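You operate a simulated robot arm through the tools that you are given. There is no shell and no other tool. Be economical: measure what you need, move in short steps, check, and stop when the job is done.

Carry out the task below with a simulated robot arm. There is one attempt and no reset: what you move stays moved.

JOB
Prove that the tester catches the fault on the job card.
Fine: the check box is hooked up; use the card's programme; one test; after it, knob back on GOOD and press halt.

It is judged by the outcome, as a careful person would: the job done as asked, and still so three seconds after it is handed in. It fails if anything else is knocked over, pushed out of place, dropped, spilled or broken.

ROBOT AND FRAMES
A 7-joint arm with a two-finger parallel gripper, fixed in place. Base frame: the origin is at the foot of the arm, x ahead of it, y to its left, z up. Readings come in mm, degrees, newtons and seconds.
With the tool pointing down near the work surface it reaches from about 100 to 640 mm from the base axis. Its first joint turns from -166.0 to 166.0 degrees. Payload 3.91 kg.
Tool frame: the origin (TCP) lies between the finger pads and is the grasp point; the fingertips stand 30 mm ahead of it; z points along the fingers, y is the line along which they close. The gripper opens to 110 mm. The fingers are 20 mm wide and 10 mm thick; the gripper's body (48 by 112 mm) begins 55 mm behind the TCP.
Orientation is that of the tool frame in the base frame, as a unit quaternion [x, y, z, w]. With the fingers straight down and closing along the base's y, the tool's x points along the base's -x, its y along +y and its z along -z.

CONTROLS
- The arm moves only by the tool move_arm. Its argument "deltas" is text: rows parted by semicolons, each of 7 numbers parted by spaces: the opening, from 0 (shut) to 1 (fully open), then the shift along the tool's x, y, z in units of 200 mm (1.0 is 200 mm), then the turn, a rotation vector about the tool's x, y, z in units of 60 degrees (1.0 is 60 degrees). In form: grip tx ty tz rx ry rz; .... A call has 1 to 10 rows; each row is the pose to reach, as a shift and turn from the pose commanded when the call began, along the tool's axes at that moment. A call with a number of a shift or a turn outside -1 to 1 is refused whole. A row lasts 0.2 s, in which the tool goes at most 50 mm and 8.6 degrees; a call with a longer step from one row to the next is refused whole, and so is a gripper value outside its range. A pose out of reach is approached as far as the arm can. The call stops where the force on the tool passes 40 N (or 10 N more than at its start, if that is more) or the arm is blocked; 0.2 s more then pass. The fingers move at their own pace (about 72 mm/s each) and stop on an object; they squeeze with about 44 N. The grip force told is the motor's: it shows also when the fingers shut on nothing. Time passes only in rows, and 0.2 s behind the last, so rows that repeat a pose let the fingers close. The reply holds the time, the measured pose of the TCP, the force on the tool along the base axes, the opening and the grip force, in the units named above and with some noise, with the torque about the TCP (base axes, N m) and any sound that the robot's microphone picked up.
- Cameras (640 x 400 px; columns grow to the right, rows downward): "scene" is fixed at [48.8, 650, 1594]; the picture's right is [-0.64, -0.77, 0.00], its down [-0.47, 0.39, -0.80] and it looks along [0.61, -0.51, -0.61] (base axes); focal length 351 px, centre (320, 200). "wrist" rides on the gripper at [72, 17, -103] in the tool frame; the picture's right is [-0.23, 0.97, 0.00], its down [-0.76, -0.18, -0.62] and it looks along [-0.61, -0.14, 0.78] (tool axes); focal length 222 px, centre (320, 200). There is no depth. A picture from a camera that has moved, and an enlarged one, comes with that camera's place and axes in the base frame and with its lens.
- capture(camera): a new picture of that camera. It takes no simulated time.
- raise_lower(by): slides the trunk up (or, below 0, down) by that many mm; the arm rides with it, the base frame stays. It gives what a move gives, with no picture.
- enlarge(camera, box): a new picture of the part [left, top, right, bottom] of that camera's present view, enlarged. It takes no simulated time.
- job_done(): hands the job in; it is judged then, once.

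Work in short steps. Places have to be worked out from the pictures, the camera data and where the tool is seen: move nearer, look again, correct. Check each grasp and each placing, and mend what went wrong. You have 120 turns and 64 pictures in all, those below and enlarged ones among them. Open the gripper and draw the arm clear of the work before you hand the job in, unless the task says otherwise; then end with one line.

The tools are called after "Request:" as a command line: name --argument value ..., lists and objects as JSON in quotes. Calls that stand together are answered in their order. move_arm: Moves the arm, as the interface text tells. Its arguments: {"type":"object","properties":{"deltas":{"type":"string"}},"required":["deltas"]} The other tools are called the same way: raise_lower (by) slides the trunk up or down; capture (camera) takes a picture; enlarge (camera, box) takes an enlarged picture of a part of a camera's view; job_done () hands the job in.

At the start:

```text
clock: 0.0
position: [313.2, 259.3, 1267.8]
tcp_rot: [0.0, 1.0, -0.001, -0.001]
ft_force: [0.5, 0.5, 0.1]
ft_torque: [-0.02, -0.01, -0.02]
gripper_width: 110.3
grasp_force: 0.0
trunk travel left (down, up): [-625.0, 57.0]
```

scene: 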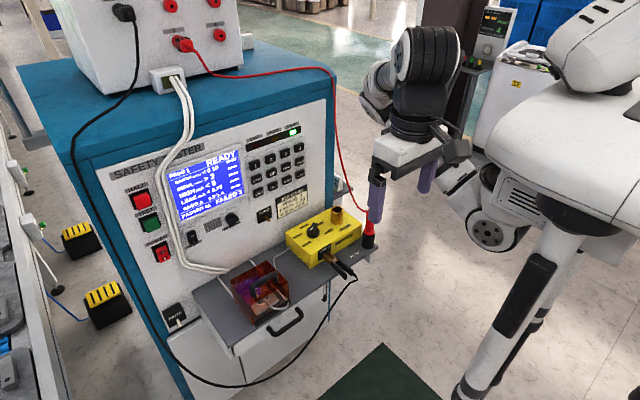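
wrist: 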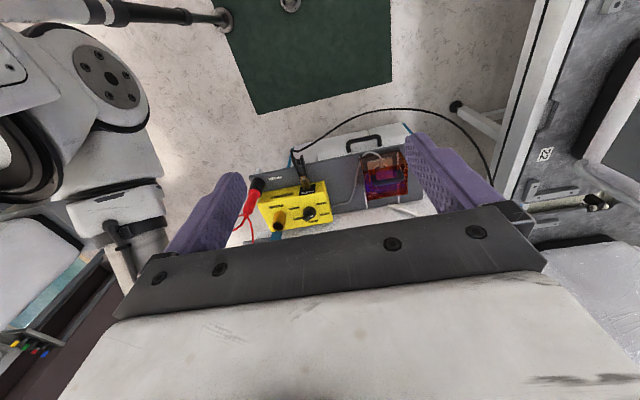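

The scene shows a safety tester with a screen, keypad, buttons and a yellow check box on a shelf. I'll enlarge the panel and the box to read the labels.

Request:
enlarge --camera "scene" --box '[100, 110, 340, 280]'

Request:
enlarge --camera "scene" --box '[230, 110, 330, 230]'

Request:
enlarge --camera "scene" --box '[270, 190, 390, 290]'

```text
2.35 times, centred on (220, 195) of scene
camera zoom: at [48.8, 650.0, 1594.0], right [-0.64, -0.77, 0.0], down [-0.47, 0.39, -0.8], along [0.61, -0.51, -0.61], focal length 827 px, centre (555, 212)
```

zoom: 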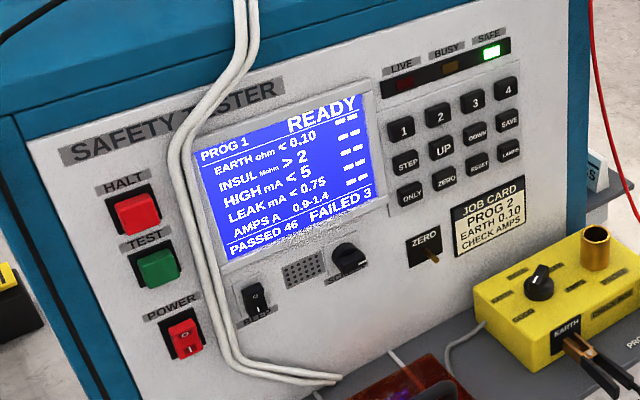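

```text
3.33 times, centred on (280, 170) of scene
camera zoom: at [48.8, 650.0, 1594.0], right [-0.64, -0.77, 0.0], down [-0.47, 0.39, -0.8], along [0.61, -0.51, -0.61], focal length 1171 px, centre (453, 300)
```

zoom: 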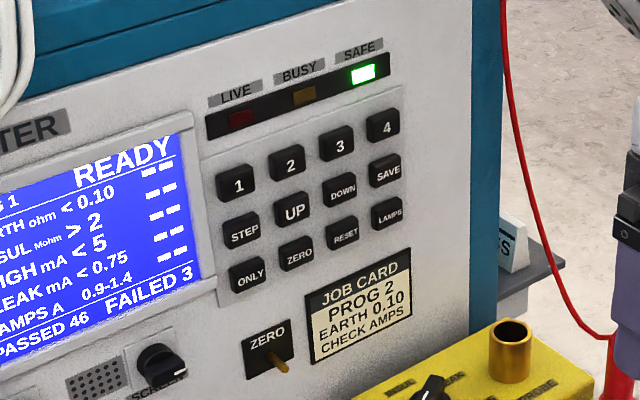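

```text
4.00 times, centred on (330, 240) of scene
camera zoom: at [48.8, 650.0, 1594.0], right [-0.64, -0.77, 0.0], down [-0.47, 0.39, -0.8], along [0.61, -0.51, -0.61], focal length 1406 px, centre (280, 40)
```

zoom: 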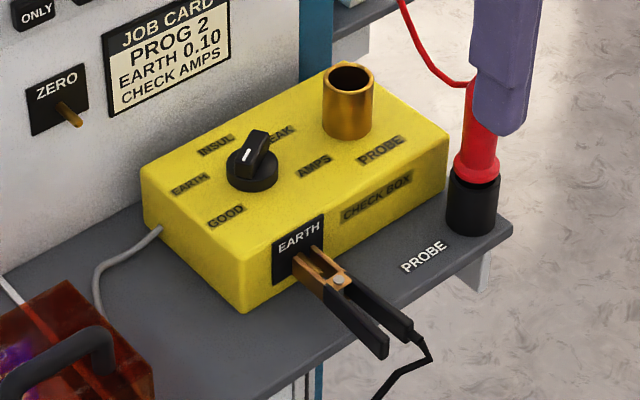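

The card calls for PROG 2, earth limit 0.10, check AMPS. I need the panel's position, so I'll pitch the tool toward the panel (free space) and look with the wrist camera.

Request:
move_arm --deltas "1 0 0 0 0 -0.14 0; 1 0 0 0 0 -0.28 0; 1 0 0 0 0 -0.42 0; 1 0 0 0 0 -0.56 0; 0.5 0 0 0 0 -0.7 0; 0 0 0 0 0 -0.84 0; 0 0 0 0 0 -0.98 0; 0 0 0 0 0 -0.98 0"

Request:
capture --camera "wrist"

```text
clock: 1.8
position: [481.0, 190.1, 1196.1]
tcp_rot: [-0.001, 0.871, 0.002, 0.491]
ft_force: [0.0, 0.2, 0.0]
ft_torque: [-0.01, 0.01, 0.0]
gripper_width: 0.1
grasp_force: 29.9
out of reach, approached as far as the arm can: row 2, 3, 4, 5, 6, 7, 8
trunk travel left (down, up): [-625.0, 57.0]
```

```text
58 pictures are left
camera wrist: at [355.7, 205.9, 1187.1], right [0.11, 0.97, 0.2], down [-0.14, -0.18, 0.97], along [0.98, -0.14, 0.11], focal length 222 px, centre (320, 200)
```

wrist: 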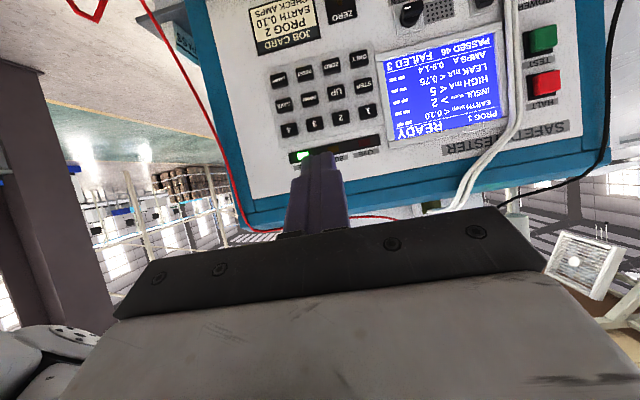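

Triangulating: the panel is a vertical plane at x≈787 facing −x; key "2" ≈(785,211,1091), TEST ≈(787,555,1042), check‑box knob ≈(697,139,842). The pose command was out of reach, so I test with a small step along tool z to see what reference is used.

Request:
move_arm --deltas "0 0 0 0.1 0 0 0; 0 0 0 0.1 0 0 0"

```text
clock: 2.4
position: [499.0, 188.5, 1185.8]
tcp_rot: [0.0, 0.871, 0.0, 0.492]
ft_force: [0.1, -0.1, -0.9]
ft_torque: [-0.02, 0.01, 0.02]
gripper_width: 0.0
grasp_force: 37.3
trunk travel left (down, up): [-625.0, 57.0]
```

Reference is the achieved pose. Now level the tool and move in front of key 2, at stand‑off x≈620.

Request:
move_arm --deltas "0 0.023 0.028 0.19 0 -0.13 0; 0 0.047 0.055 0.381 0 -0.26 0; 0 0.07 0.083 0.572 0 -0.39 0; 0 0.094 0.11 0.763 0 -0.518 0; 0 0.094 0.11 0.763 0 -0.518 0"

Request:
capture --camera "wrist"

Request:
capture --camera "scene"

```text
clock: 3.6
position: [620.3, 210.3, 1090.6]
tcp_rot: [0.0, 0.708, 0.001, 0.706]
ft_force: [-0.2, -0.4, -1.3]
ft_torque: [0.01, -0.01, 0.0]
gripper_width: 0.1
grasp_force: 38.0
out of reach, approached as far as the arm can: row 1, 2, 3, 4, 5
trunk travel left (down, up): [-625.0, 57.0]
```

```text
57 pictures are left
camera wrist: at [517.5, 226.9, 1018.1], right [0.0, 0.97, 0.23], down [-0.62, -0.18, 0.76], along [0.78, -0.14, 0.6], focal length 222 px, centre (320, 200)
```

wrist: 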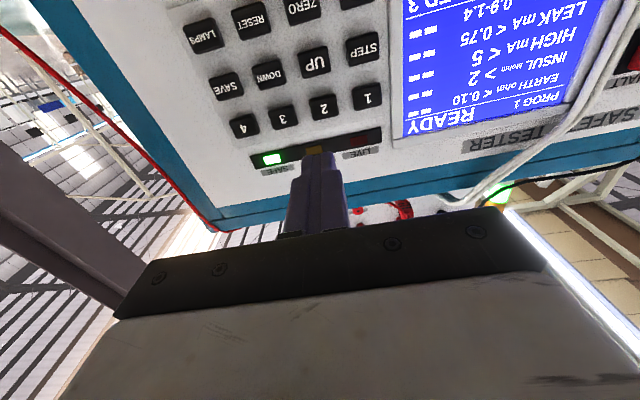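

```text
56 pictures are left
```

scene: 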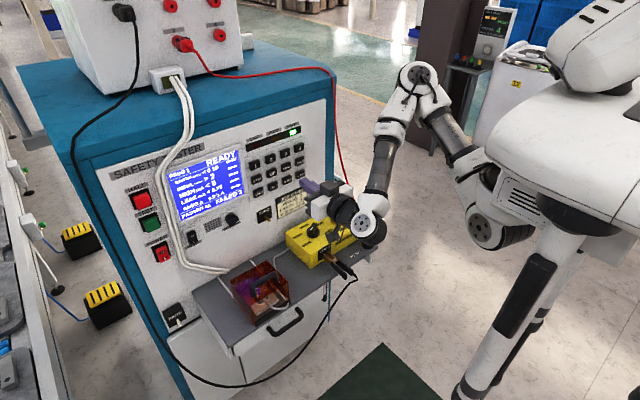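

Tool level in front of key 2 (re-estimated at (780,216,1088)). I approach to tip x≈752 and look.

Request:
move_arm --deltas "0 0.005 0.014 0.17 0 0 0; 0 0.01 0.028 0.34 0 0 0; 0 0.01 0.028 0.51 0 0 0; 0 0.01 0.028 0.51 0 0 0"

Request:
capture --camera "wrist"

Request:
enlarge --camera "scene" --box '[220, 110, 380, 230]'

```text
clock: 4.6
position: [722.0, 216.6, 1086.4]
tcp_rot: [0.0, 0.707, 0.0, 0.707]
ft_force: [0.1, 0.1, -0.2]
ft_torque: [0.01, 0.02, -0.04]
gripper_width: 0.0
grasp_force: 38.0
trunk travel left (down, up): [-625.0, 57.0]
```

```text
55 pictures are left
camera wrist: at [620.4, 233.1, 1015.6], right [0.0, 0.97, 0.23], down [-0.62, -0.18, 0.76], along [0.78, -0.14, 0.61], focal length 222 px, centre (320, 200)
```

wrist: 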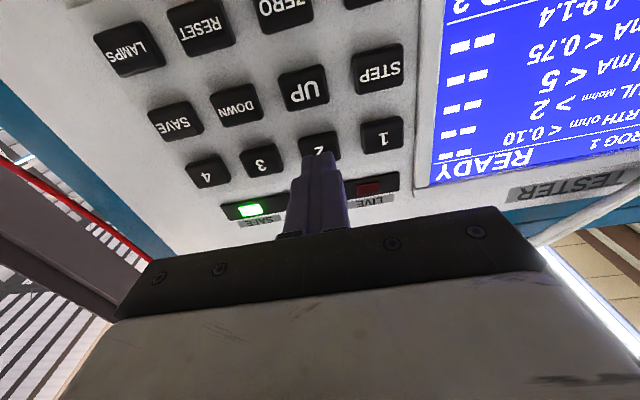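

```text
3.33 times, centred on (300, 170) of scene
camera zoom: at [48.8, 650.0, 1594.0], right [-0.64, -0.77, 0.0], down [-0.47, 0.39, -0.8], along [0.61, -0.51, -0.61], focal length 1171 px, centre (387, 300)
```

zoom: 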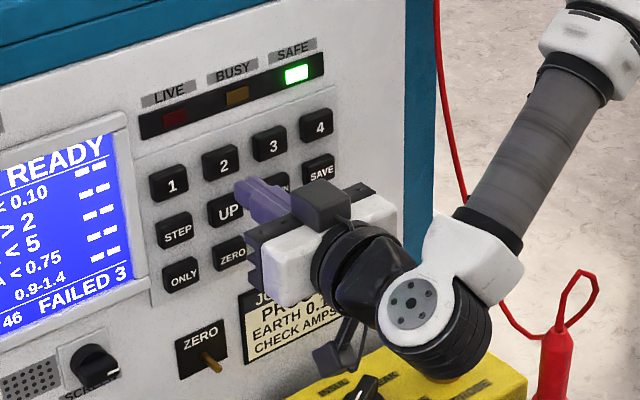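

Tip is aligned with key 2 (y 216.6, z≈1088). Press forward in small steps, then back off.

Request:
move_arm --deltas "0 -0.008 0 0.05 0 0 0; 0 -0.008 0 0.08 0 0 0; 0 -0.008 0 0.1 0 0 0; 0 -0.008 0 0.115 0 0 0; 0 -0.008 0 0.13 0 0 0"

Request:
enlarge --camera "scene" --box '[150, 110, 340, 230]'

```text
clock: 5.8
position: [748.3, 216.6, 1089.9]
tcp_rot: [0.0, 0.708, 0.001, 0.706]
ft_force: [-0.5, -0.2, -0.3]
ft_torque: [-0.02, -0.01, -0.01]
gripper_width: 0.0
grasp_force: 37.9
trunk travel left (down, up): [-625.0, 57.0]
```

```text
3.33 times, centred on (245, 170) of scene
camera zoom: at [48.8, 650.0, 1594.0], right [-0.64, -0.77, 0.0], down [-0.47, 0.39, -0.8], along [0.61, -0.51, -0.61], focal length 1171 px, centre (570, 300)
```

zoom: 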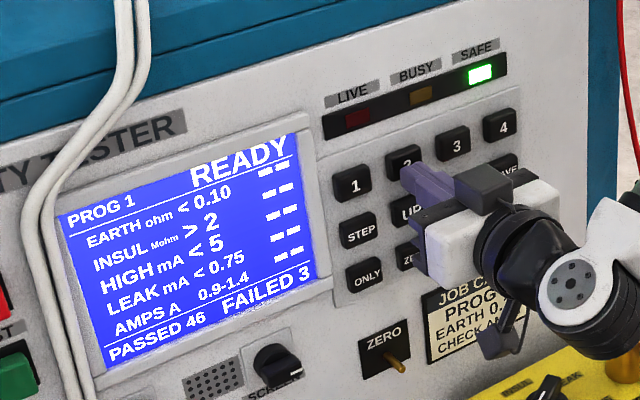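

No contact yet at tip x≈778; continue in 2 mm steps.

Request:
move_arm --deltas "0 0 0 0.01 0 0 0; 0 0 0 0.02 0 0 0; 0 0 0 0.03 0 0 0; 0 0 0 0.04 0 0 0; 0 0 0 0.05 0 0 0"

Request:
enlarge --camera "scene" --box '[150, 110, 340, 230]'

```text
clock: 7.0
position: [757.9, 215.7, 1091.2]
tcp_rot: [0.001, 0.708, -0.001, 0.707]
ft_force: [-6.0, -0.7, -1.3]
ft_torque: [0.04, 0.01, -0.02]
gripper_width: 0.3
grasp_force: 38.4
trunk travel left (down, up): [-625.0, 57.0]
heard: click
```

```text
3.33 times, centred on (245, 170) of scene
camera zoom: at [48.8, 650.0, 1594.0], right [-0.64, -0.77, 0.0], down [-0.47, 0.39, -0.8], along [0.61, -0.51, -0.61], focal length 1171 px, centre (570, 300)
```

zoom: 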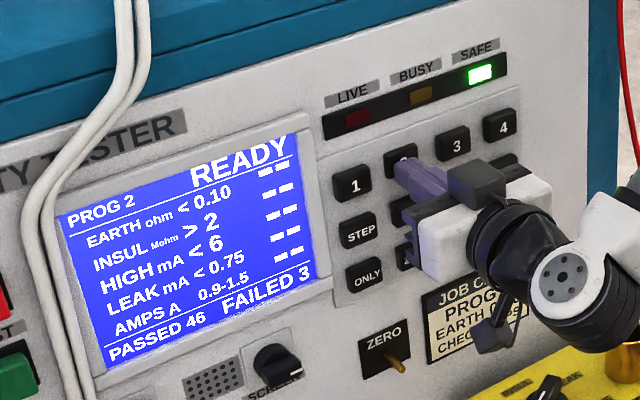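

PROG 2 is selected and shows EARTH <0.10, AMPS 0.9–1.5, matching the card. Back off now.

Request:
move_arm --deltas "0 0 0 -0.15 0 0 0; 0 0 0 -0.35 0 0 0; 0 0 0 -0.55 0 0 0; 0 0 0 -0.75 0 0 0; 0 0 0 -0.95 0 0 0"

Request:
move_arm --deltas "0 0 -0.06 0 0 0.14 0; 0 0 -0.12 0 0 0.28 0; 0 0 -0.19 0 0 0.42 0; 0 0 -0.26 0 0 0.56 0; 0 0 -0.32 0 0 0.7 0; 0 0 -0.38 0 0 0.84 0; 0 0 -0.38 0 0 0.98 0; 0 0 -0.38 0 0 1 0"

```text
clock: 8.2
position: [620.9, 215.7, 1090.8]
tcp_rot: [0.0, 0.709, 0.001, 0.706]
ft_force: [-0.1, 0.2, 0.2]
ft_torque: [-0.04, -0.04, -0.02]
gripper_width: 0.1
grasp_force: 37.7
out of reach, approached as far as the arm can: row 4, 5
trunk travel left (down, up): [-625.0, 57.0]
```

```text
clock: 10.0
position: [621.6, 138.3, 1091.4]
tcp_rot: [0.0, 0.966, 0.001, 0.257]
ft_force: [0.3, 0.7, -0.3]
ft_torque: [-0.03, -0.02, -0.05]
gripper_width: 0.0
grasp_force: 38.2
out of reach, approached as far as the arm can: row 2
trunk travel left (down, up): [-625.0, 57.0]
```

Now finish pointing down and descend to look at the check box from above.

Request:
move_arm --deltas "0 0.1 0 0.055 0 0.12 0; 0 0.2 0 0.11 0 0.25 0; 0 0.31 0 0.165 0 0.38 0; 0 0.417 0 0.22 0 0.5 0; 0 0.417 0 0.22 0 0.5 0"

Request:
capture --camera "wrist"

```text
clock: 11.2
position: [570.8, 139.7, 1012.5]
tcp_rot: [0.0, 1.0, 0.0, -0.001]
ft_force: [-0.2, -0.1, 0.8]
ft_torque: [-0.02, -0.01, 0.03]
gripper_width: 0.1
grasp_force: 37.6
trunk travel left (down, up): [-625.0, 57.0]
```

```text
51 pictures are left
camera wrist: at [499.1, 155.9, 1115.0], right [0.23, 0.97, 0.0], down [0.76, -0.18, 0.62], along [0.6, -0.14, -0.78], focal length 222 px, centre (320, 200)
```

wrist: 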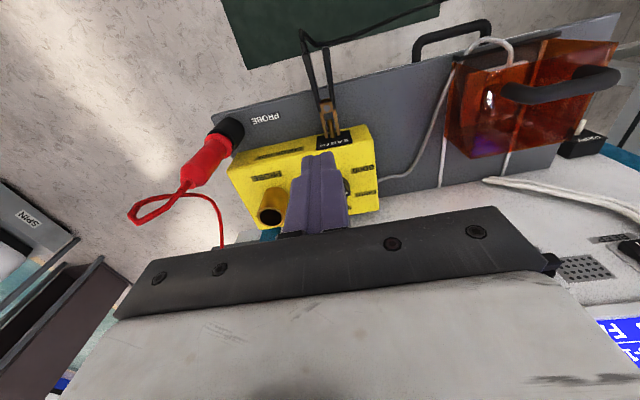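

The closed fingers hide the knob; open the gripper to look through.

Request:
move_arm --deltas "0.6 0 0 0 0 0 0; 0.6 0 0 0 0 0 0; 0.6 0 0 0 0 0 0"

Request:
enlarge --camera "wrist" --box '[220, 110, 400, 230]'

Request:
enlarge --camera "scene" --box '[270, 190, 370, 270]'

```text
clock: 12.0
position: [570.5, 138.6, 1011.7]
tcp_rot: [0.0, 1.0, 0.0, -0.001]
ft_force: [0.0, 0.2, 0.0]
ft_torque: [-0.01, 0.0, 0.01]
gripper_width: 66.3
grasp_force: 0.1
trunk travel left (down, up): [-625.0, 57.0]
```

```text
3.33 times, centred on (310, 170) of wrist
camera zoom: at [499.2, 155.9, 1115.1], right [0.23, 0.97, 0.0], down [0.76, -0.18, 0.62], along [0.61, -0.14, -0.78], focal length 740 px, centre (353, 300)
```

zoom: 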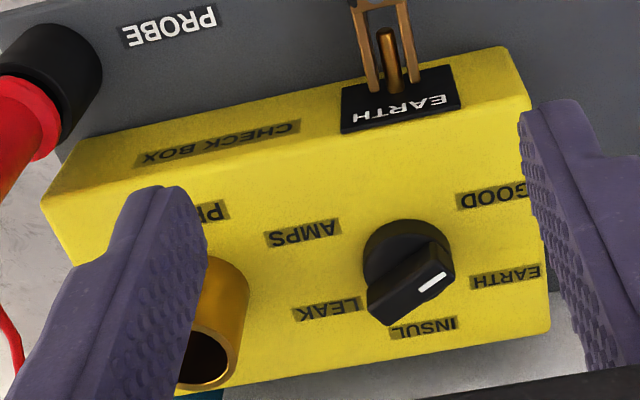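

```text
5.00 times, centred on (320, 230) of scene
camera zoom: at [48.8, 650.0, 1594.0], right [-0.64, -0.77, 0.0], down [-0.47, 0.39, -0.8], along [0.61, -0.51, -0.61], focal length 1757 px, centre (320, 50)
```

zoom: 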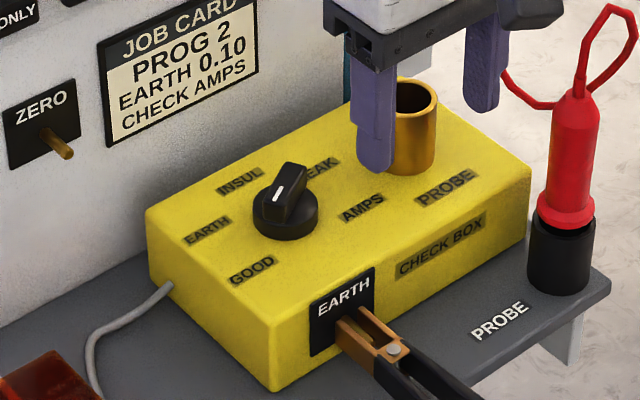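

Zoom tightly on the knob to determine its pointing.

Request:
enlarge --camera "wrist" --box '[295, 155, 375, 215]'

Request:
enlarge --camera "scene" --box '[295, 210, 335, 240]'

```text
6.67 times, centred on (335, 185) of wrist
camera zoom: at [499.2, 155.9, 1115.1], right [0.23, 0.97, 0.0], down [0.76, -0.18, 0.62], along [0.61, -0.14, -0.78], focal length 1481 px, centre (220, 300)
```

zoom: 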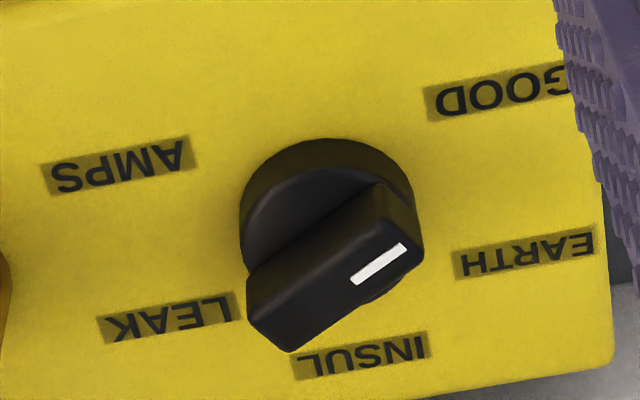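

```text
13.33 times, centred on (315, 225) of scene
camera zoom: at [48.8, 650.0, 1594.0], right [-0.64, -0.77, 0.0], down [-0.47, 0.39, -0.8], along [0.61, -0.51, -0.61], focal length 4686 px, centre (387, -133)
```

zoom: 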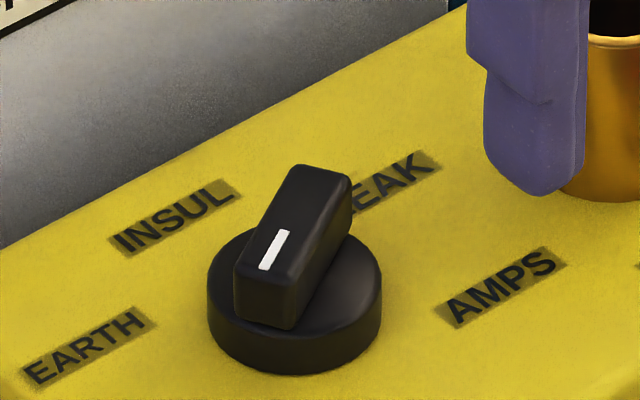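

The knob's mark points to GOOD (≈120° from +x); positions are 60° apart around a centre ≈(701,135.5), so AMPS is 240° clockwise. I check that the arm can reach above the knob with the tool pointing down.

Request:
move_arm --deltas "0.5 -0.163 0 0.08 0 0 0; 0.5 -0.326 -0.01 0.17 0 0 0; 0.5 -0.489 -0.015 0.25 0 0 0; 0.5 -0.652 -0.015 0.35 0 0 0; 0.5 -0.652 -0.015 0.35 0 0 0"

Request:
capture --camera "wrist"

Request:
capture --camera "scene"

```text
clock: 13.2
position: [701.3, 135.4, 941.1]
tcp_rot: [0.0, 1.0, 0.0, -0.001]
ft_force: [-1.1, 0.2, 0.0]
ft_torque: [0.03, 0.01, 0.01]
gripper_width: 55.1
grasp_force: 0.0
trunk travel left (down, up): [-625.0, 57.0]
```

```text
46 pictures are left
camera wrist: at [630.3, 152.8, 1043.9], right [0.23, 0.97, 0.0], down [0.76, -0.18, 0.62], along [0.61, -0.14, -0.78], focal length 222 px, centre (320, 200)
```

wrist: 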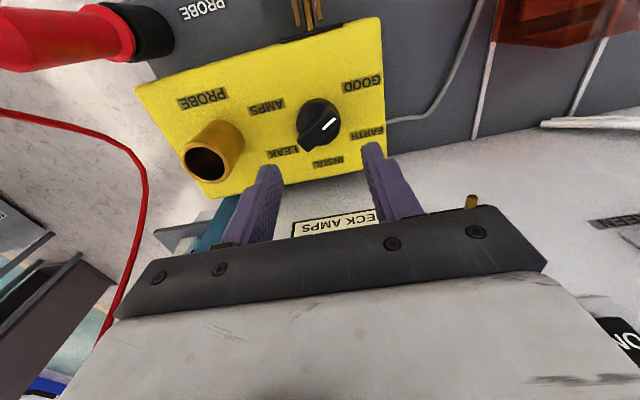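

```text
45 pictures are left
```

scene: 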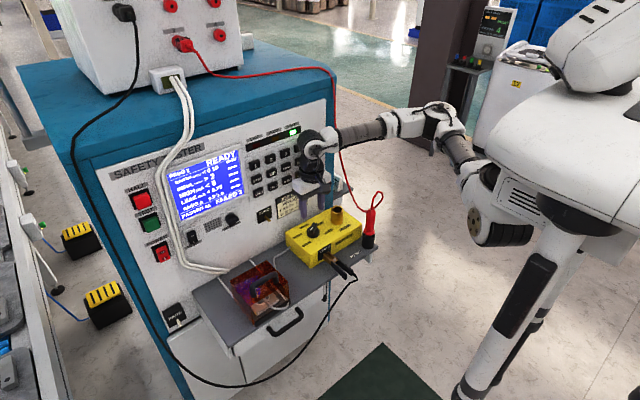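

Reachable. Zoom on the knob from here to refine its centre and height.

Request:
enlarge --camera "wrist" --box '[250, 60, 390, 180]'

```text
3.33 times, centred on (320, 120) of wrist
camera zoom: at [630.3, 152.8, 1043.9], right [0.23, 0.97, 0.0], down [0.76, -0.18, 0.62], along [0.61, -0.14, -0.78], focal length 740 px, centre (320, 467)
```

zoom: 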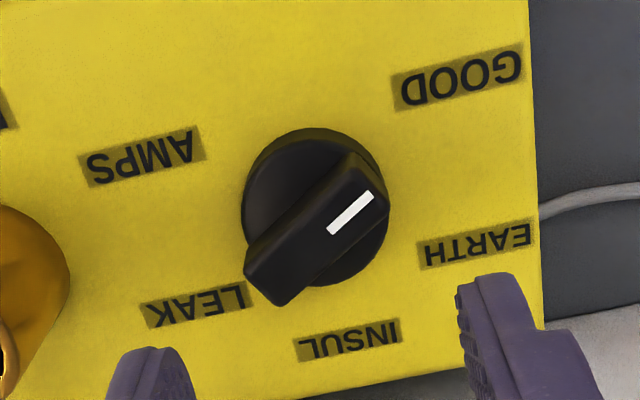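

Box top z≈830, knob axis ≈(701,135.5), bar top ≈862, bar direction 120°. I yaw the tool +120° (two calls) so the fingers straddle the bar and the camera stays away from the panel.

Request:
move_arm --deltas "0.4 0 0 0 0 0 -0.14; 0.4 0 0 0 0 0 -0.28; 0.4 0 0 0 0 0 -0.42; 0.4 0 0 0 0 0 -0.56; 0.4 0 0 0 0 0 -0.7; 0.4 0 0 0 0 0 -0.84; 0.4 0 0 0 0 0 -0.98; 0.4 0 0 0 0 0 -1"

Request:
move_arm --deltas "0.4 0 0 0 0 0 -0.14; 0.4 0 0 0 0 0 -0.28; 0.4 0 0 0 0 0 -0.42; 0.4 0 0 0 0 0 -0.56; 0.4 0 0 0 0 0 -0.7; 0.4 0 0 0 0 0 -0.84; 0.4 0 0 0 0 0 -0.98; 0.4 0 0 0 0 0 -1"

Request:
capture --camera "wrist"

```text
clock: 15.0
position: [699.8, 136.3, 941.0]
tcp_rot: [-0.501, 0.866, 0.001, 0.0]
ft_force: [0.4, 0.0, -0.6]
ft_torque: [0.01, 0.03, 0.01]
gripper_width: 44.0
grasp_force: 0.0
trunk travel left (down, up): [-625.0, 57.0]
```

```text
clock: 16.8
position: [531.7, 168.5, 760.6]
tcp_rot: [0.851, -0.525, 0.022, -0.031]
ft_force: [-0.7, 0.7, 0.1]
ft_torque: [0.02, 0.01, 0.01]
gripper_width: 43.9
grasp_force: 0.1
out of reach, approached as far as the arm can: row 1, 2, 3, 4, 5, 6, 7, 8
trunk travel left (down, up): [-625.0, 57.0]
```

```text
43 pictures are left
camera wrist: at [541.4, 93.4, 861.9], right [-0.97, -0.23, -0.07], down [-0.23, 0.74, 0.63], along [-0.09, 0.63, -0.77], focal length 222 px, centre (320, 200)
```

wrist: 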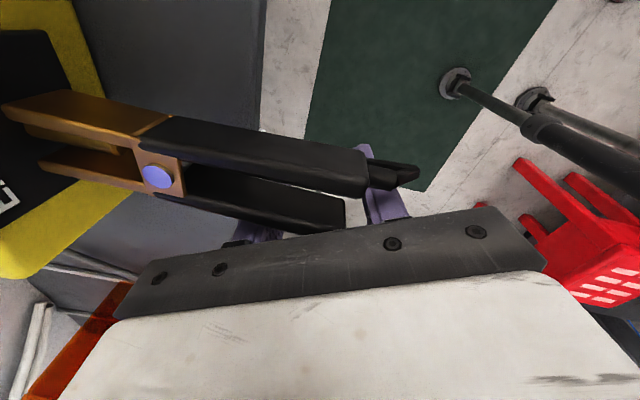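

Out-of-reach drifted the arm a long way: it is now low at (532,169,761), near the earth clip. Check the scene before moving.

Request:
enlarge --camera "scene" --box '[200, 100, 520, 300]'

Request:
enlarge --camera "scene" --box '[270, 190, 390, 290]'

```text
2.00 times, centred on (360, 200) of scene
camera zoom: at [48.8, 650.0, 1594.0], right [-0.64, -0.77, 0.0], down [-0.47, 0.39, -0.8], along [0.61, -0.51, -0.61], focal length 703 px, centre (240, 200)
```

zoom: 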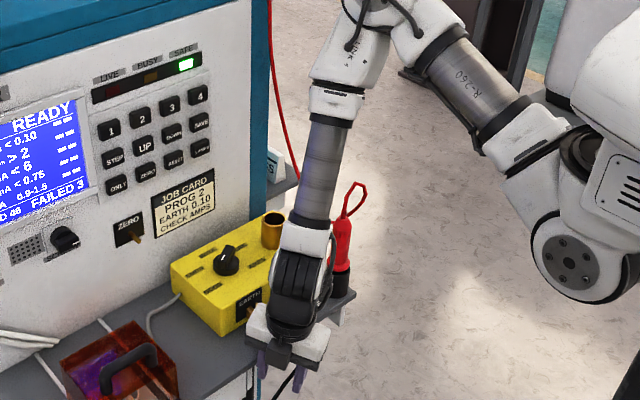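

```text
4.00 times, centred on (330, 240) of scene
camera zoom: at [48.8, 650.0, 1594.0], right [-0.64, -0.77, 0.0], down [-0.47, 0.39, -0.8], along [0.61, -0.51, -0.61], focal length 1406 px, centre (280, 40)
```

zoom: 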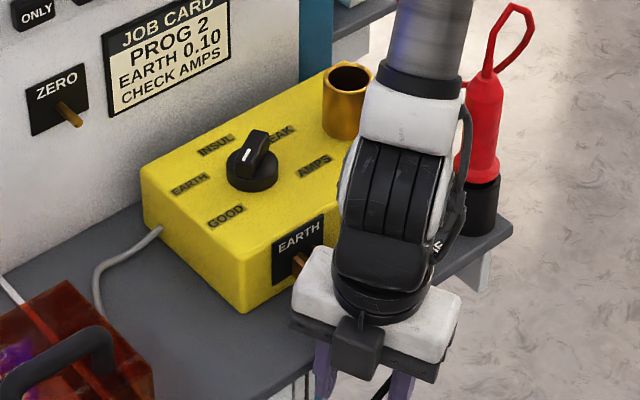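

Nothing looks disturbed; the gripper is just beside the clip handles (which lie on its −y side). I retreat +y / slightly −x first, then straight up.

Request:
move_arm --deltas "0.4 -0.08 -0.011 0 0 0 0; 0.4 -0.16 -0.022 0 0 0 0; 0.4 -0.235 -0.034 0 0 0 0; 0.4 -0.235 -0.034 0 0 0 0"

Request:
capture --camera "wrist"

```text
clock: 17.8
position: [512.8, 219.7, 755.4]
tcp_rot: [0.85, -0.526, 0.022, -0.031]
ft_force: [0.0, -0.4, 0.4]
ft_torque: [0.0, -0.01, -0.01]
gripper_width: 43.9
grasp_force: 0.0
trunk travel left (down, up): [-625.0, 57.0]
```

```text
40 pictures are left
camera wrist: at [524.1, 143.8, 857.5], right [-0.97, -0.23, -0.07], down [-0.23, 0.74, 0.63], along [-0.09, 0.63, -0.77], focal length 222 px, centre (320, 200)
```

wrist: 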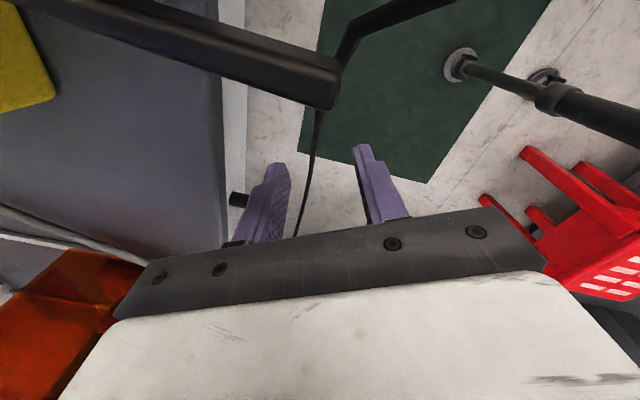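

Clear of the clip. Now straight up 200 mm.

Request:
move_arm --deltas "0.4 0 0 -0.2 0 0 0; 0.4 0 0 -0.4 0 0 0; 0.4 0 0 -0.6 0 0 0; 0.4 0 0 -0.8 0 0 0; 0.4 0 0 -1 0 0 0; 0.4 0 0 -1 0 0 0"

Request:
enlarge --camera "scene" --box '[200, 100, 520, 300]'

```text
clock: 19.2
position: [438.7, 248.2, 894.3]
tcp_rot: [0.851, -0.523, 0.023, -0.028]
ft_force: [-0.4, 0.1, 0.5]
ft_torque: [0.02, 0.04, 0.02]
gripper_width: 44.0
grasp_force: 0.1
out of reach, approached as far as the arm can: row 1, 2, 3, 4, 5, 6
trunk travel left (down, up): [-625.0, 57.0]
```

```text
2.00 times, centred on (360, 200) of scene
camera zoom: at [48.8, 650.0, 1594.0], right [-0.64, -0.77, 0.0], down [-0.47, 0.39, -0.8], along [0.61, -0.51, -0.61], focal length 703 px, centre (240, 200)
```

zoom: 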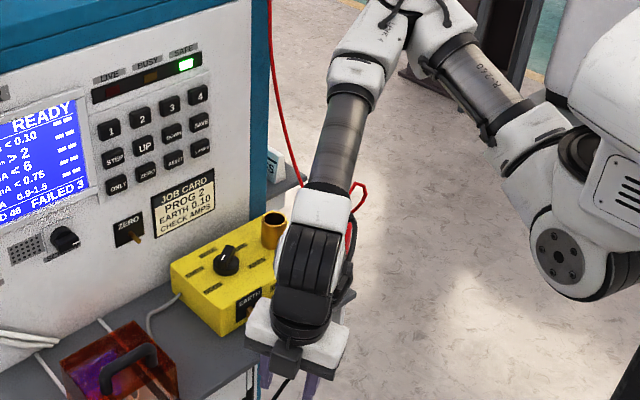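

Now unwind the yaw back (tool rz positive), in free space.

Request:
move_arm --deltas "0.4 0 0 0 0 0 0.14; 0.4 0 0 0 0 0 0.28; 0.4 0 0 0 0 0 0.42; 0.4 0 0 0 0 0 0.56; 0.4 0 0 0 0 0 0.7; 0.4 0 0 0 0 0 0.84; 0.4 0 0 0 0 0 0.98; 0.4 0 0 0 0 0 1"

Request:
move_arm --deltas "0.4 0 0 0 0 0 0.14; 0.4 0 0 0 0 0 0.28; 0.4 0 0 0 0 0 0.42; 0.4 0 0 0 0 0 0.56; 0.4 0 0 0 0 0 0.7; 0.4 0 0 0 0 0 0.84; 0.4 0 0 0 0 0 0.98; 0.4 0 0 0 0 0 1"

```text
clock: 21.0
position: [440.1, 249.7, 893.6]
tcp_rot: [-0.472, 0.881, -0.003, 0.038]
ft_force: [-0.3, -0.8, 0.2]
ft_torque: [0.0, 0.01, 0.01]
gripper_width: 43.9
grasp_force: 0.1
trunk travel left (down, up): [-625.0, 57.0]
```

```text
clock: 22.8
position: [439.7, 248.3, 892.5]
tcp_rot: [0.031, 0.999, 0.015, 0.035]
ft_force: [0.2, 0.3, 0.0]
ft_torque: [0.01, 0.03, 0.02]
gripper_width: 43.9
grasp_force: 0.0
trunk travel left (down, up): [-625.0, 57.0]
```

Yaw is unwound. Correct the small tilt and lift 70 mm before going back over the knob.

Request:
move_arm --deltas "0.4 0 0 -0.17 0.015 0.033 -0.03; 0.4 0 0 -0.35 0.029 0.067 -0.059; 0.4 0 0 -0.35 0.029 0.067 -0.059"

```text
clock: 23.6
position: [434.1, 245.8, 964.3]
tcp_rot: [-0.002, 1.0, 0.0, -0.001]
ft_force: [-0.2, 0.0, -0.4]
ft_torque: [-0.04, 0.02, 0.04]
gripper_width: 44.4
grasp_force: 0.0
trunk travel left (down, up): [-625.0, 57.0]
```

Move toward above the knob, first leg, then second leg.

Request:
move_arm --deltas "0.4 -0.18 -0.09 0 0 0 0; 0.4 -0.37 -0.18 0 0 0 0; 0.4 -0.56 -0.27 0 0 0 0; 0.4 -0.75 -0.35 0 0 0 0; 0.4 -0.75 -0.35 0 0 0 0"

Request:
move_arm --deltas "0.4 -0.19 -0.07 0 0 0 0; 0.4 -0.39 -0.14 0 0 0 0; 0.4 -0.585 -0.2 0 0 0 0; 0.4 -0.585 -0.2 0 0 0 0"

Request:
move_arm --deltas "0.4 0 0 0 0 0 0.14; 0.4 0 0 0 0 0 0.28; 0.4 0 0 0 0 0 0.33; 0.4 0 0 0 0 0 0.33"

```text
clock: 24.8
position: [585.6, 175.3, 962.1]
tcp_rot: [-0.002, 1.0, -0.001, -0.001]
ft_force: [0.3, -0.1, 0.1]
ft_torque: [-0.02, 0.0, 0.0]
gripper_width: 44.2
grasp_force: 0.2
trunk travel left (down, up): [-625.0, 57.0]
```

```text
clock: 25.8
position: [703.0, 135.1, 963.2]
tcp_rot: [-0.001, 1.0, 0.0, -0.001]
ft_force: [0.0, 1.0, -0.3]
ft_torque: [-0.02, -0.01, 0.0]
gripper_width: 44.0
grasp_force: 0.0
trunk travel left (down, up): [-625.0, 57.0]
```

```text
clock: 26.8
position: [702.2, 136.3, 961.8]
tcp_rot: [0.171, 0.985, 0.0, -0.001]
ft_force: [-0.4, -0.4, -0.2]
ft_torque: [0.0, 0.04, 0.0]
gripper_width: 44.1
grasp_force: 0.1
trunk travel left (down, up): [-625.0, 57.0]
```

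Negative yaw works; continue to ψ=−60.

Request:
move_arm --deltas "0.4 0 0 0 0 0 0.14; 0.4 0 0 0 0 0 0.28; 0.4 0 0 0 0 0 0.42; 0.4 0 0 0 0 0 0.56; 0.4 0 0 0 0 0 0.672; 0.4 0 0 0 0 0 0.672"

Request:
move_arm --deltas "0.4 0 0 0 0 0 0.14; 0.4 0 0 0 0 0 0.28; 0.4 0 0 0 0 0 0.33; 0.4 0 0 0 0 0 0.33"

Request:
move_arm --deltas "0.4 0 0 0 0 0 0.14; 0.4 0 0 0 0 0 0.28; 0.4 0 0 0 0 0 0.33; 0.4 0 0 0 0 0 0.33"

Request:
move_arm --deltas "0.4 0 0 0 0 0 0.14; 0.4 0 0 0 0 0 0.28; 0.4 0 0 0 0 0 0.33; 0.4 0 0 0 0 0 0.33"

```text
clock: 28.2
position: [702.5, 137.6, 962.0]
tcp_rot: [0.5, 0.866, -0.001, -0.001]
ft_force: [0.3, 0.2, -0.1]
ft_torque: [0.02, 0.01, -0.02]
gripper_width: 44.0
grasp_force: 0.1
trunk travel left (down, up): [-625.0, 57.0]
```

```text
clock: 29.2
position: [703.3, 136.8, 963.3]
tcp_rot: [0.642, 0.767, -0.001, -0.001]
ft_force: [-0.4, -0.2, 0.0]
ft_torque: [-0.03, 0.0, 0.02]
gripper_width: 43.9
grasp_force: 0.0
trunk travel left (down, up): [-625.0, 57.0]
```

```text
clock: 30.2
position: [702.4, 138.2, 962.8]
tcp_rot: [0.765, 0.645, -0.001, -0.001]
ft_force: [1.0, 0.2, 0.2]
ft_torque: [-0.01, 0.01, -0.01]
gripper_width: 44.0
grasp_force: 0.0
trunk travel left (down, up): [-625.0, 57.0]
```

```text
clock: 31.2
position: [702.8, 136.9, 962.2]
tcp_rot: [0.864, 0.504, -0.001, -0.001]
ft_force: [-0.5, -0.7, 0.2]
ft_torque: [-0.02, -0.01, -0.02]
gripper_width: 44.2
grasp_force: 0.0
trunk travel left (down, up): [-625.0, 57.0]
```

ψ from −120 to +60 is available. Return to ψ=−60 and take a look at alignment before descending.

Request:
move_arm --deltas "0.4 0 0 0 0 0 -0.14; 0.4 0 0 0 0 0 -0.28; 0.4 0 0 0 0 0 -0.42; 0.4 0 0 0 0 0 -0.56; 0.4 0 0 0 0 0 -0.7; 0.4 0 0 0 0 0 -0.84; 0.4 0 0 0 0 0 -0.98; 0.4 0 0 0 0 0 -0.995; 0.4 0 0 0 0 0 -0.995"

Request:
move_arm --deltas "0.4 0 -0.005 0.1 0 0 0; 0.4 0 -0.01 0.2 0 0 0; 0.4 0 -0.01 0.27 0 0 0; 0.4 0 -0.01 0.27 0 0 0"

Request:
capture --camera "wrist"

Request:
enlarge --camera "scene" --box '[260, 160, 380, 260]'

```text
clock: 33.2
position: [702.2, 137.4, 963.3]
tcp_rot: [0.498, 0.867, -0.001, -0.001]
ft_force: [-1.0, -1.0, 0.9]
ft_torque: [0.0, 0.01, -0.01]
gripper_width: 44.0
grasp_force: 0.0
trunk travel left (down, up): [-625.0, 57.0]
```

```text
clock: 34.2
position: [700.5, 134.6, 908.2]
tcp_rot: [0.498, 0.867, 0.0, -0.001]
ft_force: [0.5, -1.1, 0.5]
ft_torque: [0.03, 0.0, 0.0]
gripper_width: 43.9
grasp_force: 0.1
trunk travel left (down, up): [-625.0, 57.0]
```

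```text
38 pictures are left
camera wrist: at [678.9, 206.3, 1011.3], right [0.96, 0.3, 0.0], down [0.23, -0.75, 0.62], along [0.18, -0.6, -0.78], focal length 222 px, centre (320, 200)
```

wrist: 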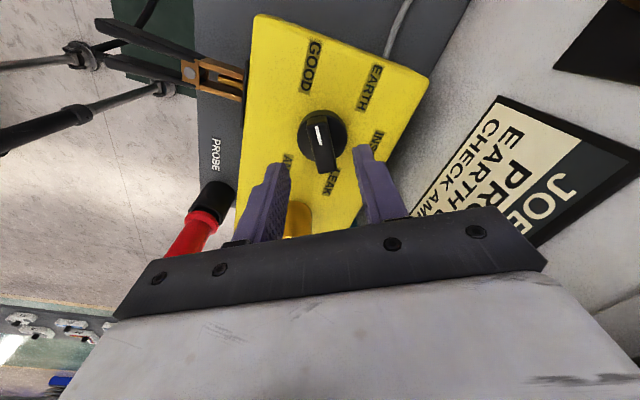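

```text
4.00 times, centred on (320, 210) of scene
camera zoom: at [48.8, 650.0, 1594.0], right [-0.64, -0.77, 0.0], down [-0.47, 0.39, -0.8], along [0.61, -0.51, -0.61], focal length 1406 px, centre (320, 160)
```

zoom: 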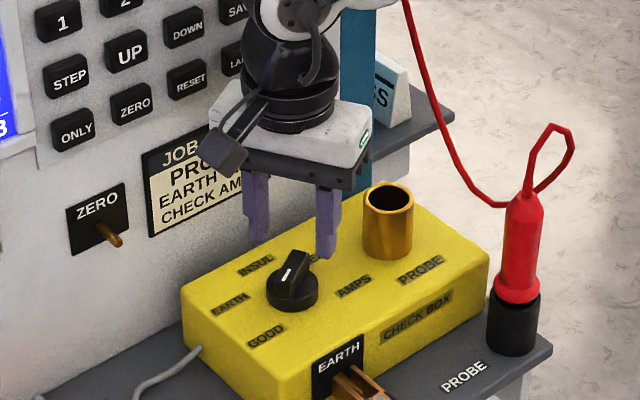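

Fingers straddle the bar correctly. Descend to TCP z≈877 (tips ≈847).

Request:
move_arm --deltas "0.4 0.005 0 0.06 0 0 0; 0.4 0.005 0 0.11 0 0 0; 0.4 0.005 0 0.135 0 0 0; 0.4 0.005 0 0.155 0 0 0"

Request:
move_arm --deltas "0 0 0 0 0 0 0; 0 0 0 0 0 0 0; 0 0 0 0 0 0 0"

Request:
enlarge --camera "scene" --box '[280, 180, 360, 250]'

```text
clock: 35.2
position: [700.1, 137.8, 877.6]
tcp_rot: [0.498, 0.867, 0.001, -0.001]
ft_force: [0.0, -0.2, 0.8]
ft_torque: [0.01, 0.0, -0.03]
gripper_width: 44.1
grasp_force: 0.0
trunk travel left (down, up): [-625.0, 57.0]
```

```text
clock: 36.0
position: [701.2, 136.5, 878.6]
tcp_rot: [0.497, 0.868, 0.0, -0.001]
ft_force: [8.6, 5.8, 0.4]
ft_torque: [0.4, -0.13, -0.22]
gripper_width: 15.7
grasp_force: 44.9
trunk travel left (down, up): [-625.0, 57.0]
```

```text
5.71 times, centred on (320, 215) of scene
camera zoom: at [48.8, 650.0, 1594.0], right [-0.64, -0.77, 0.0], down [-0.47, 0.39, -0.8], along [0.61, -0.51, -0.61], focal length 2008 px, centre (320, 114)
```

zoom: 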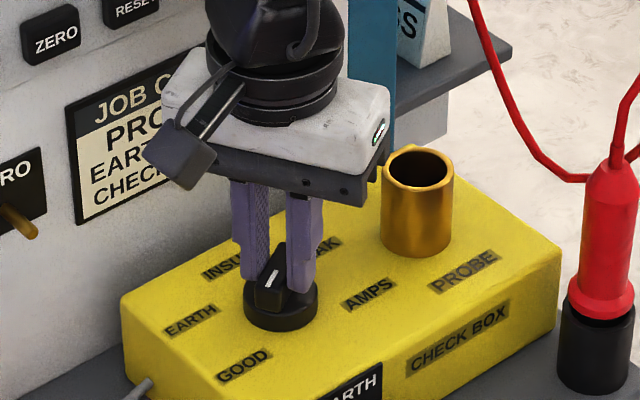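

Gripped on the bar (15.7 mm) with a ~10 N side load along tool +y, so I shift ~1.5 mm that way to unload.

Request:
move_arm --deltas "0 0 0.007 0 0 0 0; 0 0 0.007 0 0 0 0"

```text
clock: 36.6
position: [701.0, 137.8, 877.9]
tcp_rot: [0.498, 0.867, 0.0, -0.001]
ft_force: [2.2, -1.0, 3.4]
ft_torque: [0.61, 0.25, -0.28]
gripper_width: 16.0
grasp_force: 45.3
trunk travel left (down, up): [-625.0, 57.0]
```

Unloaded. Turn clockwise 60° (to EARTH position).

Request:
move_arm --deltas "0 0 0 0 0 0 0.14; 0 0 0 0 0 0 0.28; 0 0 0 0 0 0 0.42; 0 0 0 0 0 0 0.56; 0 0 0 0 0 0 0.7; 0 0 0 0 0 0 0.84; 0 0 0 0 0 0 0.98; 0 0 0 0 0 0 1; 0 0 0 0 0 0 1"

Request:
enlarge --camera "scene" --box '[280, 180, 360, 250]'

```text
clock: 38.6
position: [703.1, 137.4, 876.7]
tcp_rot: [0.865, 0.502, 0.001, 0.0]
ft_force: [30.0, 4.6, 9.2]
ft_torque: [-0.06, -0.48, 0.07]
gripper_width: 16.0
grasp_force: 45.0
trunk travel left (down, up): [-625.0, 57.0]
```

```text
5.71 times, centred on (320, 215) of scene
camera zoom: at [48.8, 650.0, 1594.0], right [-0.64, -0.77, 0.0], down [-0.47, 0.39, -0.8], along [0.61, -0.51, -0.61], focal length 2008 px, centre (320, 114)
```

zoom: 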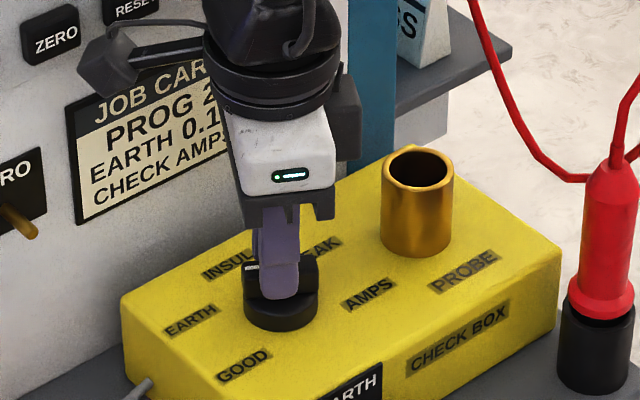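

The knob turned to ≈EARTH, with a 30 N side load (+x), so the axis is a few mm further +x. Release gently.

Request:
move_arm --deltas "0.1 0 0 0 0 0 0; 0.25 0 0 0 0 0 0; 0.4 0 0 0 0 0 0; 0.4 0 0 0 0 0 0"

Request:
enlarge --camera "wrist" --box '[230, 60, 410, 220]'

```text
clock: 39.6
position: [699.6, 137.0, 877.5]
tcp_rot: [0.865, 0.502, -0.002, -0.001]
ft_force: [0.4, -0.3, 0.6]
ft_torque: [-0.01, 0.03, 0.0]
gripper_width: 44.1
grasp_force: 0.0
trunk travel left (down, up): [-625.0, 57.0]
```

```text
2.50 times, centred on (320, 140) of wrist
camera zoom: at [752.0, 191.6, 980.4], right [0.73, -0.68, 0.0], down [-0.53, -0.57, 0.62], along [-0.43, -0.46, -0.78], focal length 555 px, centre (320, 350)
```

zoom: 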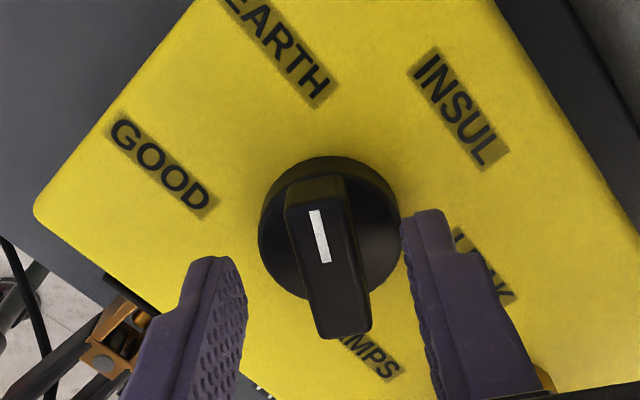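

Released; the mark now points to EARTH. From the two grips the axis is at ≈(702.2,135.8). Lift, recentre, and yaw +180° for a re-grip at ψ=+60.

Request:
move_arm --deltas "0.4 0 0 -0.12 0 0 0; 0.4 0 0.013 -0.25 0 0 0; 0.4 0 0.013 -0.25 0 0 0"

Request:
move_arm --deltas "0.4 0 0 0 0 0 -0.14; 0.4 0 0 0 0 0 -0.28; 0.4 0 0 0 0 0 -0.42; 0.4 0 0 0 0 0 -0.56; 0.4 0 0 0 0 0 -0.7; 0.4 0 0 0 0 0 -0.84; 0.4 0 0 0 0 0 -0.98; 0.4 0 0 0 0 0 -1"

Request:
move_arm --deltas "0.4 0 0 0 0 0 -0.14; 0.4 0 0 0 0 0 -0.28; 0.4 0 0 0 0 0 -0.42; 0.4 0 0 0 0 0 -0.56; 0.4 0 0 0 0 0 -0.7; 0.4 0 0 0 0 0 -0.84; 0.4 0 0 0 0 0 -0.98; 0.4 0 0 0 0 0 -1"

Request:
move_arm --deltas "0.4 0 0 0 0 0 -0.14; 0.4 0 0 0 0 0 -0.28; 0.4 0 0 0 0 0 -0.42; 0.4 0 0 0 0 0 -0.56; 0.4 0 0 0 0 0 -0.7; 0.4 0 0 0 0 0 -0.84; 0.4 0 0 0 0 0 -0.98; 0.4 0 0 0 0 0 -1; 0.4 0 0 0 0 0 -1"

```text
clock: 40.4
position: [703.1, 135.9, 928.4]
tcp_rot: [0.865, 0.502, -0.001, -0.001]
ft_force: [0.2, 0.1, -0.8]
ft_torque: [0.0, 0.01, 0.02]
gripper_width: 44.1
grasp_force: 0.0
trunk travel left (down, up): [-625.0, 57.0]
```

```text
clock: 42.2
position: [702.7, 135.7, 928.2]
tcp_rot: [0.497, 0.868, 0.0, -0.001]
ft_force: [0.6, 0.4, -0.2]
ft_torque: [0.0, 0.0, -0.02]
gripper_width: 44.1
grasp_force: 0.0
trunk travel left (down, up): [-625.0, 57.0]
```

```text
clock: 44.0
position: [702.1, 136.7, 927.3]
tcp_rot: [-0.004, 1.0, 0.0, -0.001]
ft_force: [0.2, -0.4, 0.5]
ft_torque: [0.01, 0.01, -0.02]
gripper_width: 44.1
grasp_force: 0.0
trunk travel left (down, up): [-625.0, 57.0]
```

```text
clock: 46.0
position: [702.1, 136.5, 927.5]
tcp_rot: [-0.503, 0.864, 0.001, -0.001]
ft_force: [-0.2, 0.3, -0.1]
ft_torque: [0.01, 0.01, -0.01]
gripper_width: 44.2
grasp_force: 0.1
trunk travel left (down, up): [-625.0, 57.0]
```

At ψ=+60, centred at (702.3,136). Descend 50 mm and grip.

Request:
move_arm --deltas "0.4 0 0 0.1 0 0 0; 0.4 0 0 0.18 0 0 0; 0.4 0 0 0.22 0 0 0; 0.4 0 0 0.25 0 0 0; 0.4 0 0 0.25 0 0 0"

Request:
move_arm --deltas "0 0 0 0 0 0 0; 0 0 0 0 0 0 0; 0 0 0 0 0 0 0"

```text
clock: 47.2
position: [703.3, 136.4, 876.4]
tcp_rot: [-0.502, 0.865, 0.001, 0.0]
ft_force: [0.0, 0.0, 0.1]
ft_torque: [0.01, -0.02, 0.02]
gripper_width: 44.1
grasp_force: 0.0
trunk travel left (down, up): [-625.0, 57.0]
```

```text
clock: 48.0
position: [702.6, 136.5, 876.1]
tcp_rot: [-0.502, 0.865, 0.001, 0.0]
ft_force: [-2.6, 0.7, -1.1]
ft_torque: [0.16, -0.04, 0.0]
gripper_width: 15.8
grasp_force: 45.1
trunk travel left (down, up): [-625.0, 57.0]
```

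Well-centred grip. Turn clockwise 60°, checking load.

Request:
move_arm --deltas "0 0 0 0 0 0 0.14; 0 0 0 0 0 0 0.28; 0 0 0 0 0 0 0.42; 0 0 0 0 0 0 0.56; 0 0 0 0 0 0 0.7; 0 0 0 0 0 0 0.84; 0 0 0 0 0 0 0.98; 0 0 0 0 0 0 1; 0 0 0 0 0 0 1"

Request:
move_arm --deltas "0 0 0 0 0 0 0.14; 0 0 0 0 0 0 0.28; 0 0 0 0 0 0 0.42; 0 0 0 0 0 0 0.56; 0 0 0 0 0 0 0.7; 0 0 0 0 0 0 0.84; 0 0 0 0 0 0 0.98; 0 0 0 0 0 0 1; 0 0 0 0 0 0 1"

```text
clock: 50.0
position: [704.0, 134.8, 878.4]
tcp_rot: [-0.001, 1.0, -0.001, 0.0]
ft_force: [7.8, -14.4, -1.9]
ft_torque: [-0.53, 0.17, -0.04]
gripper_width: 15.5
grasp_force: 44.5
trunk travel left (down, up): [-625.0, 57.0]
```

```text
clock: 52.0
position: [702.6, 134.3, 877.7]
tcp_rot: [0.498, 0.867, -0.002, -0.001]
ft_force: [1.7, -33.8, -4.9]
ft_torque: [-0.14, 0.13, -0.01]
gripper_width: 16.0
grasp_force: 44.4
trunk travel left (down, up): [-625.0, 57.0]
```

Side load −34 N in y; shift ~4 mm toward −y to unload before the last 60°.

Request:
move_arm --deltas "0 -0.017 -0.01 0 0 0 0; 0 -0.017 -0.01 0 0 0 0"

```text
clock: 52.6
position: [703.9, 134.3, 877.5]
tcp_rot: [0.497, 0.868, 0.002, -0.001]
ft_force: [3.7, -9.5, -9.1]
ft_torque: [-1.21, -0.78, 0.0]
gripper_width: 15.9
grasp_force: 44.5
trunk travel left (down, up): [-625.0, 57.0]
```

Load is down to ~10 N. Turn the last 60° to AMPS.

Request:
move_arm --deltas "0 0 -0.005 0 0 0 0.14; 0 0 -0.005 0 0 0 0.28; 0 0 -0.005 0 0 0 0.42; 0 0 -0.005 0 0 0 0.56; 0 0 -0.005 0 0 0 0.7; 0 0 -0.005 0 0 0 0.84; 0 0 -0.005 0 0 0 0.98; 0 0 -0.005 0 0 0 1; 0 0 -0.005 0 0 0 1"

Request:
move_arm --deltas "0.1 0 0 0 0 0 0; 0.25 0 0 0 0 0 0; 0.4 0 0 0 0 0 0; 0.4 0 0 0 0 0 0"

Request:
enlarge --camera "wrist" --box '[230, 60, 410, 220]'

```text
clock: 54.6
position: [701.1, 134.1, 877.8]
tcp_rot: [0.865, 0.503, -0.002, 0.0]
ft_force: [-9.9, 9.9, -8.7]
ft_torque: [1.2, -0.36, 0.02]
gripper_width: 15.8
grasp_force: 45.4
trunk travel left (down, up): [-625.0, 57.0]
```

```text
clock: 55.6
position: [702.0, 131.8, 878.2]
tcp_rot: [0.865, 0.502, 0.0, -0.001]
ft_force: [1.3, -0.2, -0.6]
ft_torque: [0.02, -0.02, 0.01]
gripper_width: 44.1
grasp_force: 0.0
trunk travel left (down, up): [-625.0, 57.0]
```

```text
2.50 times, centred on (320, 140) of wrist
camera zoom: at [753.8, 186.1, 980.8], right [0.73, -0.68, 0.0], down [-0.53, -0.57, 0.62], along [-0.42, -0.46, -0.78], focal length 555 px, centre (320, 350)
```

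zoom: 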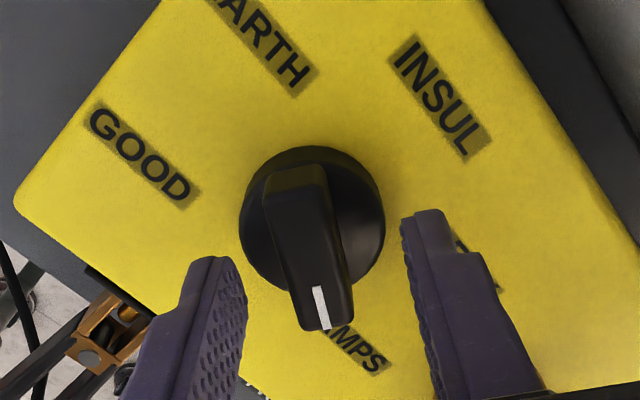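

The mark points to AMPS and the box hasn't shifted. Lift clear and yaw to ψ=−90.

Request:
move_arm --deltas "0.4 0 0 -0.15 0 0 0; 0.4 0 0 -0.35 0 0 0; 0.2 0 0 -0.5 0 0 -0.14; 0 0 0 -0.5 0 0 -0.28; 0 0 0 -0.5 0 0 -0.42; 0 0 0 -0.5 0 0 -0.5; 0 0 0 -0.5 0 0 -0.5"

Request:
enlarge --camera "scene" --box '[110, 130, 350, 280]'

```text
clock: 57.2
position: [702.2, 130.5, 977.8]
tcp_rot: [0.704, 0.71, 0.0, -0.001]
ft_force: [0.0, 0.0, -0.9]
ft_torque: [0.0, 0.0, -0.01]
gripper_width: 0.2
grasp_force: 37.2
trunk travel left (down, up): [-625.0, 57.0]
```

```text
2.67 times, centred on (230, 205) of scene
camera zoom: at [48.8, 650.0, 1594.0], right [-0.64, -0.77, 0.0], down [-0.47, 0.39, -0.8], along [0.61, -0.51, -0.61], focal length 937 px, centre (560, 187)
```

zoom: 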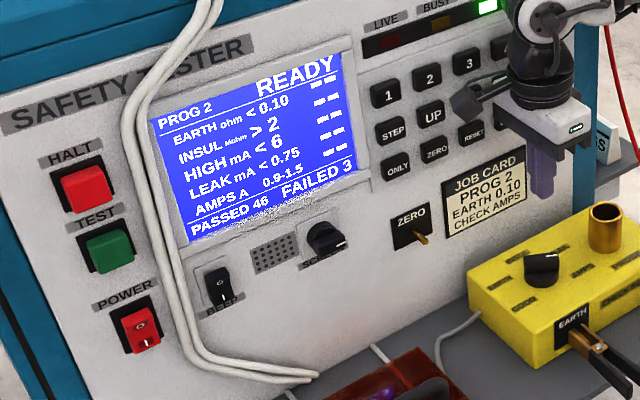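

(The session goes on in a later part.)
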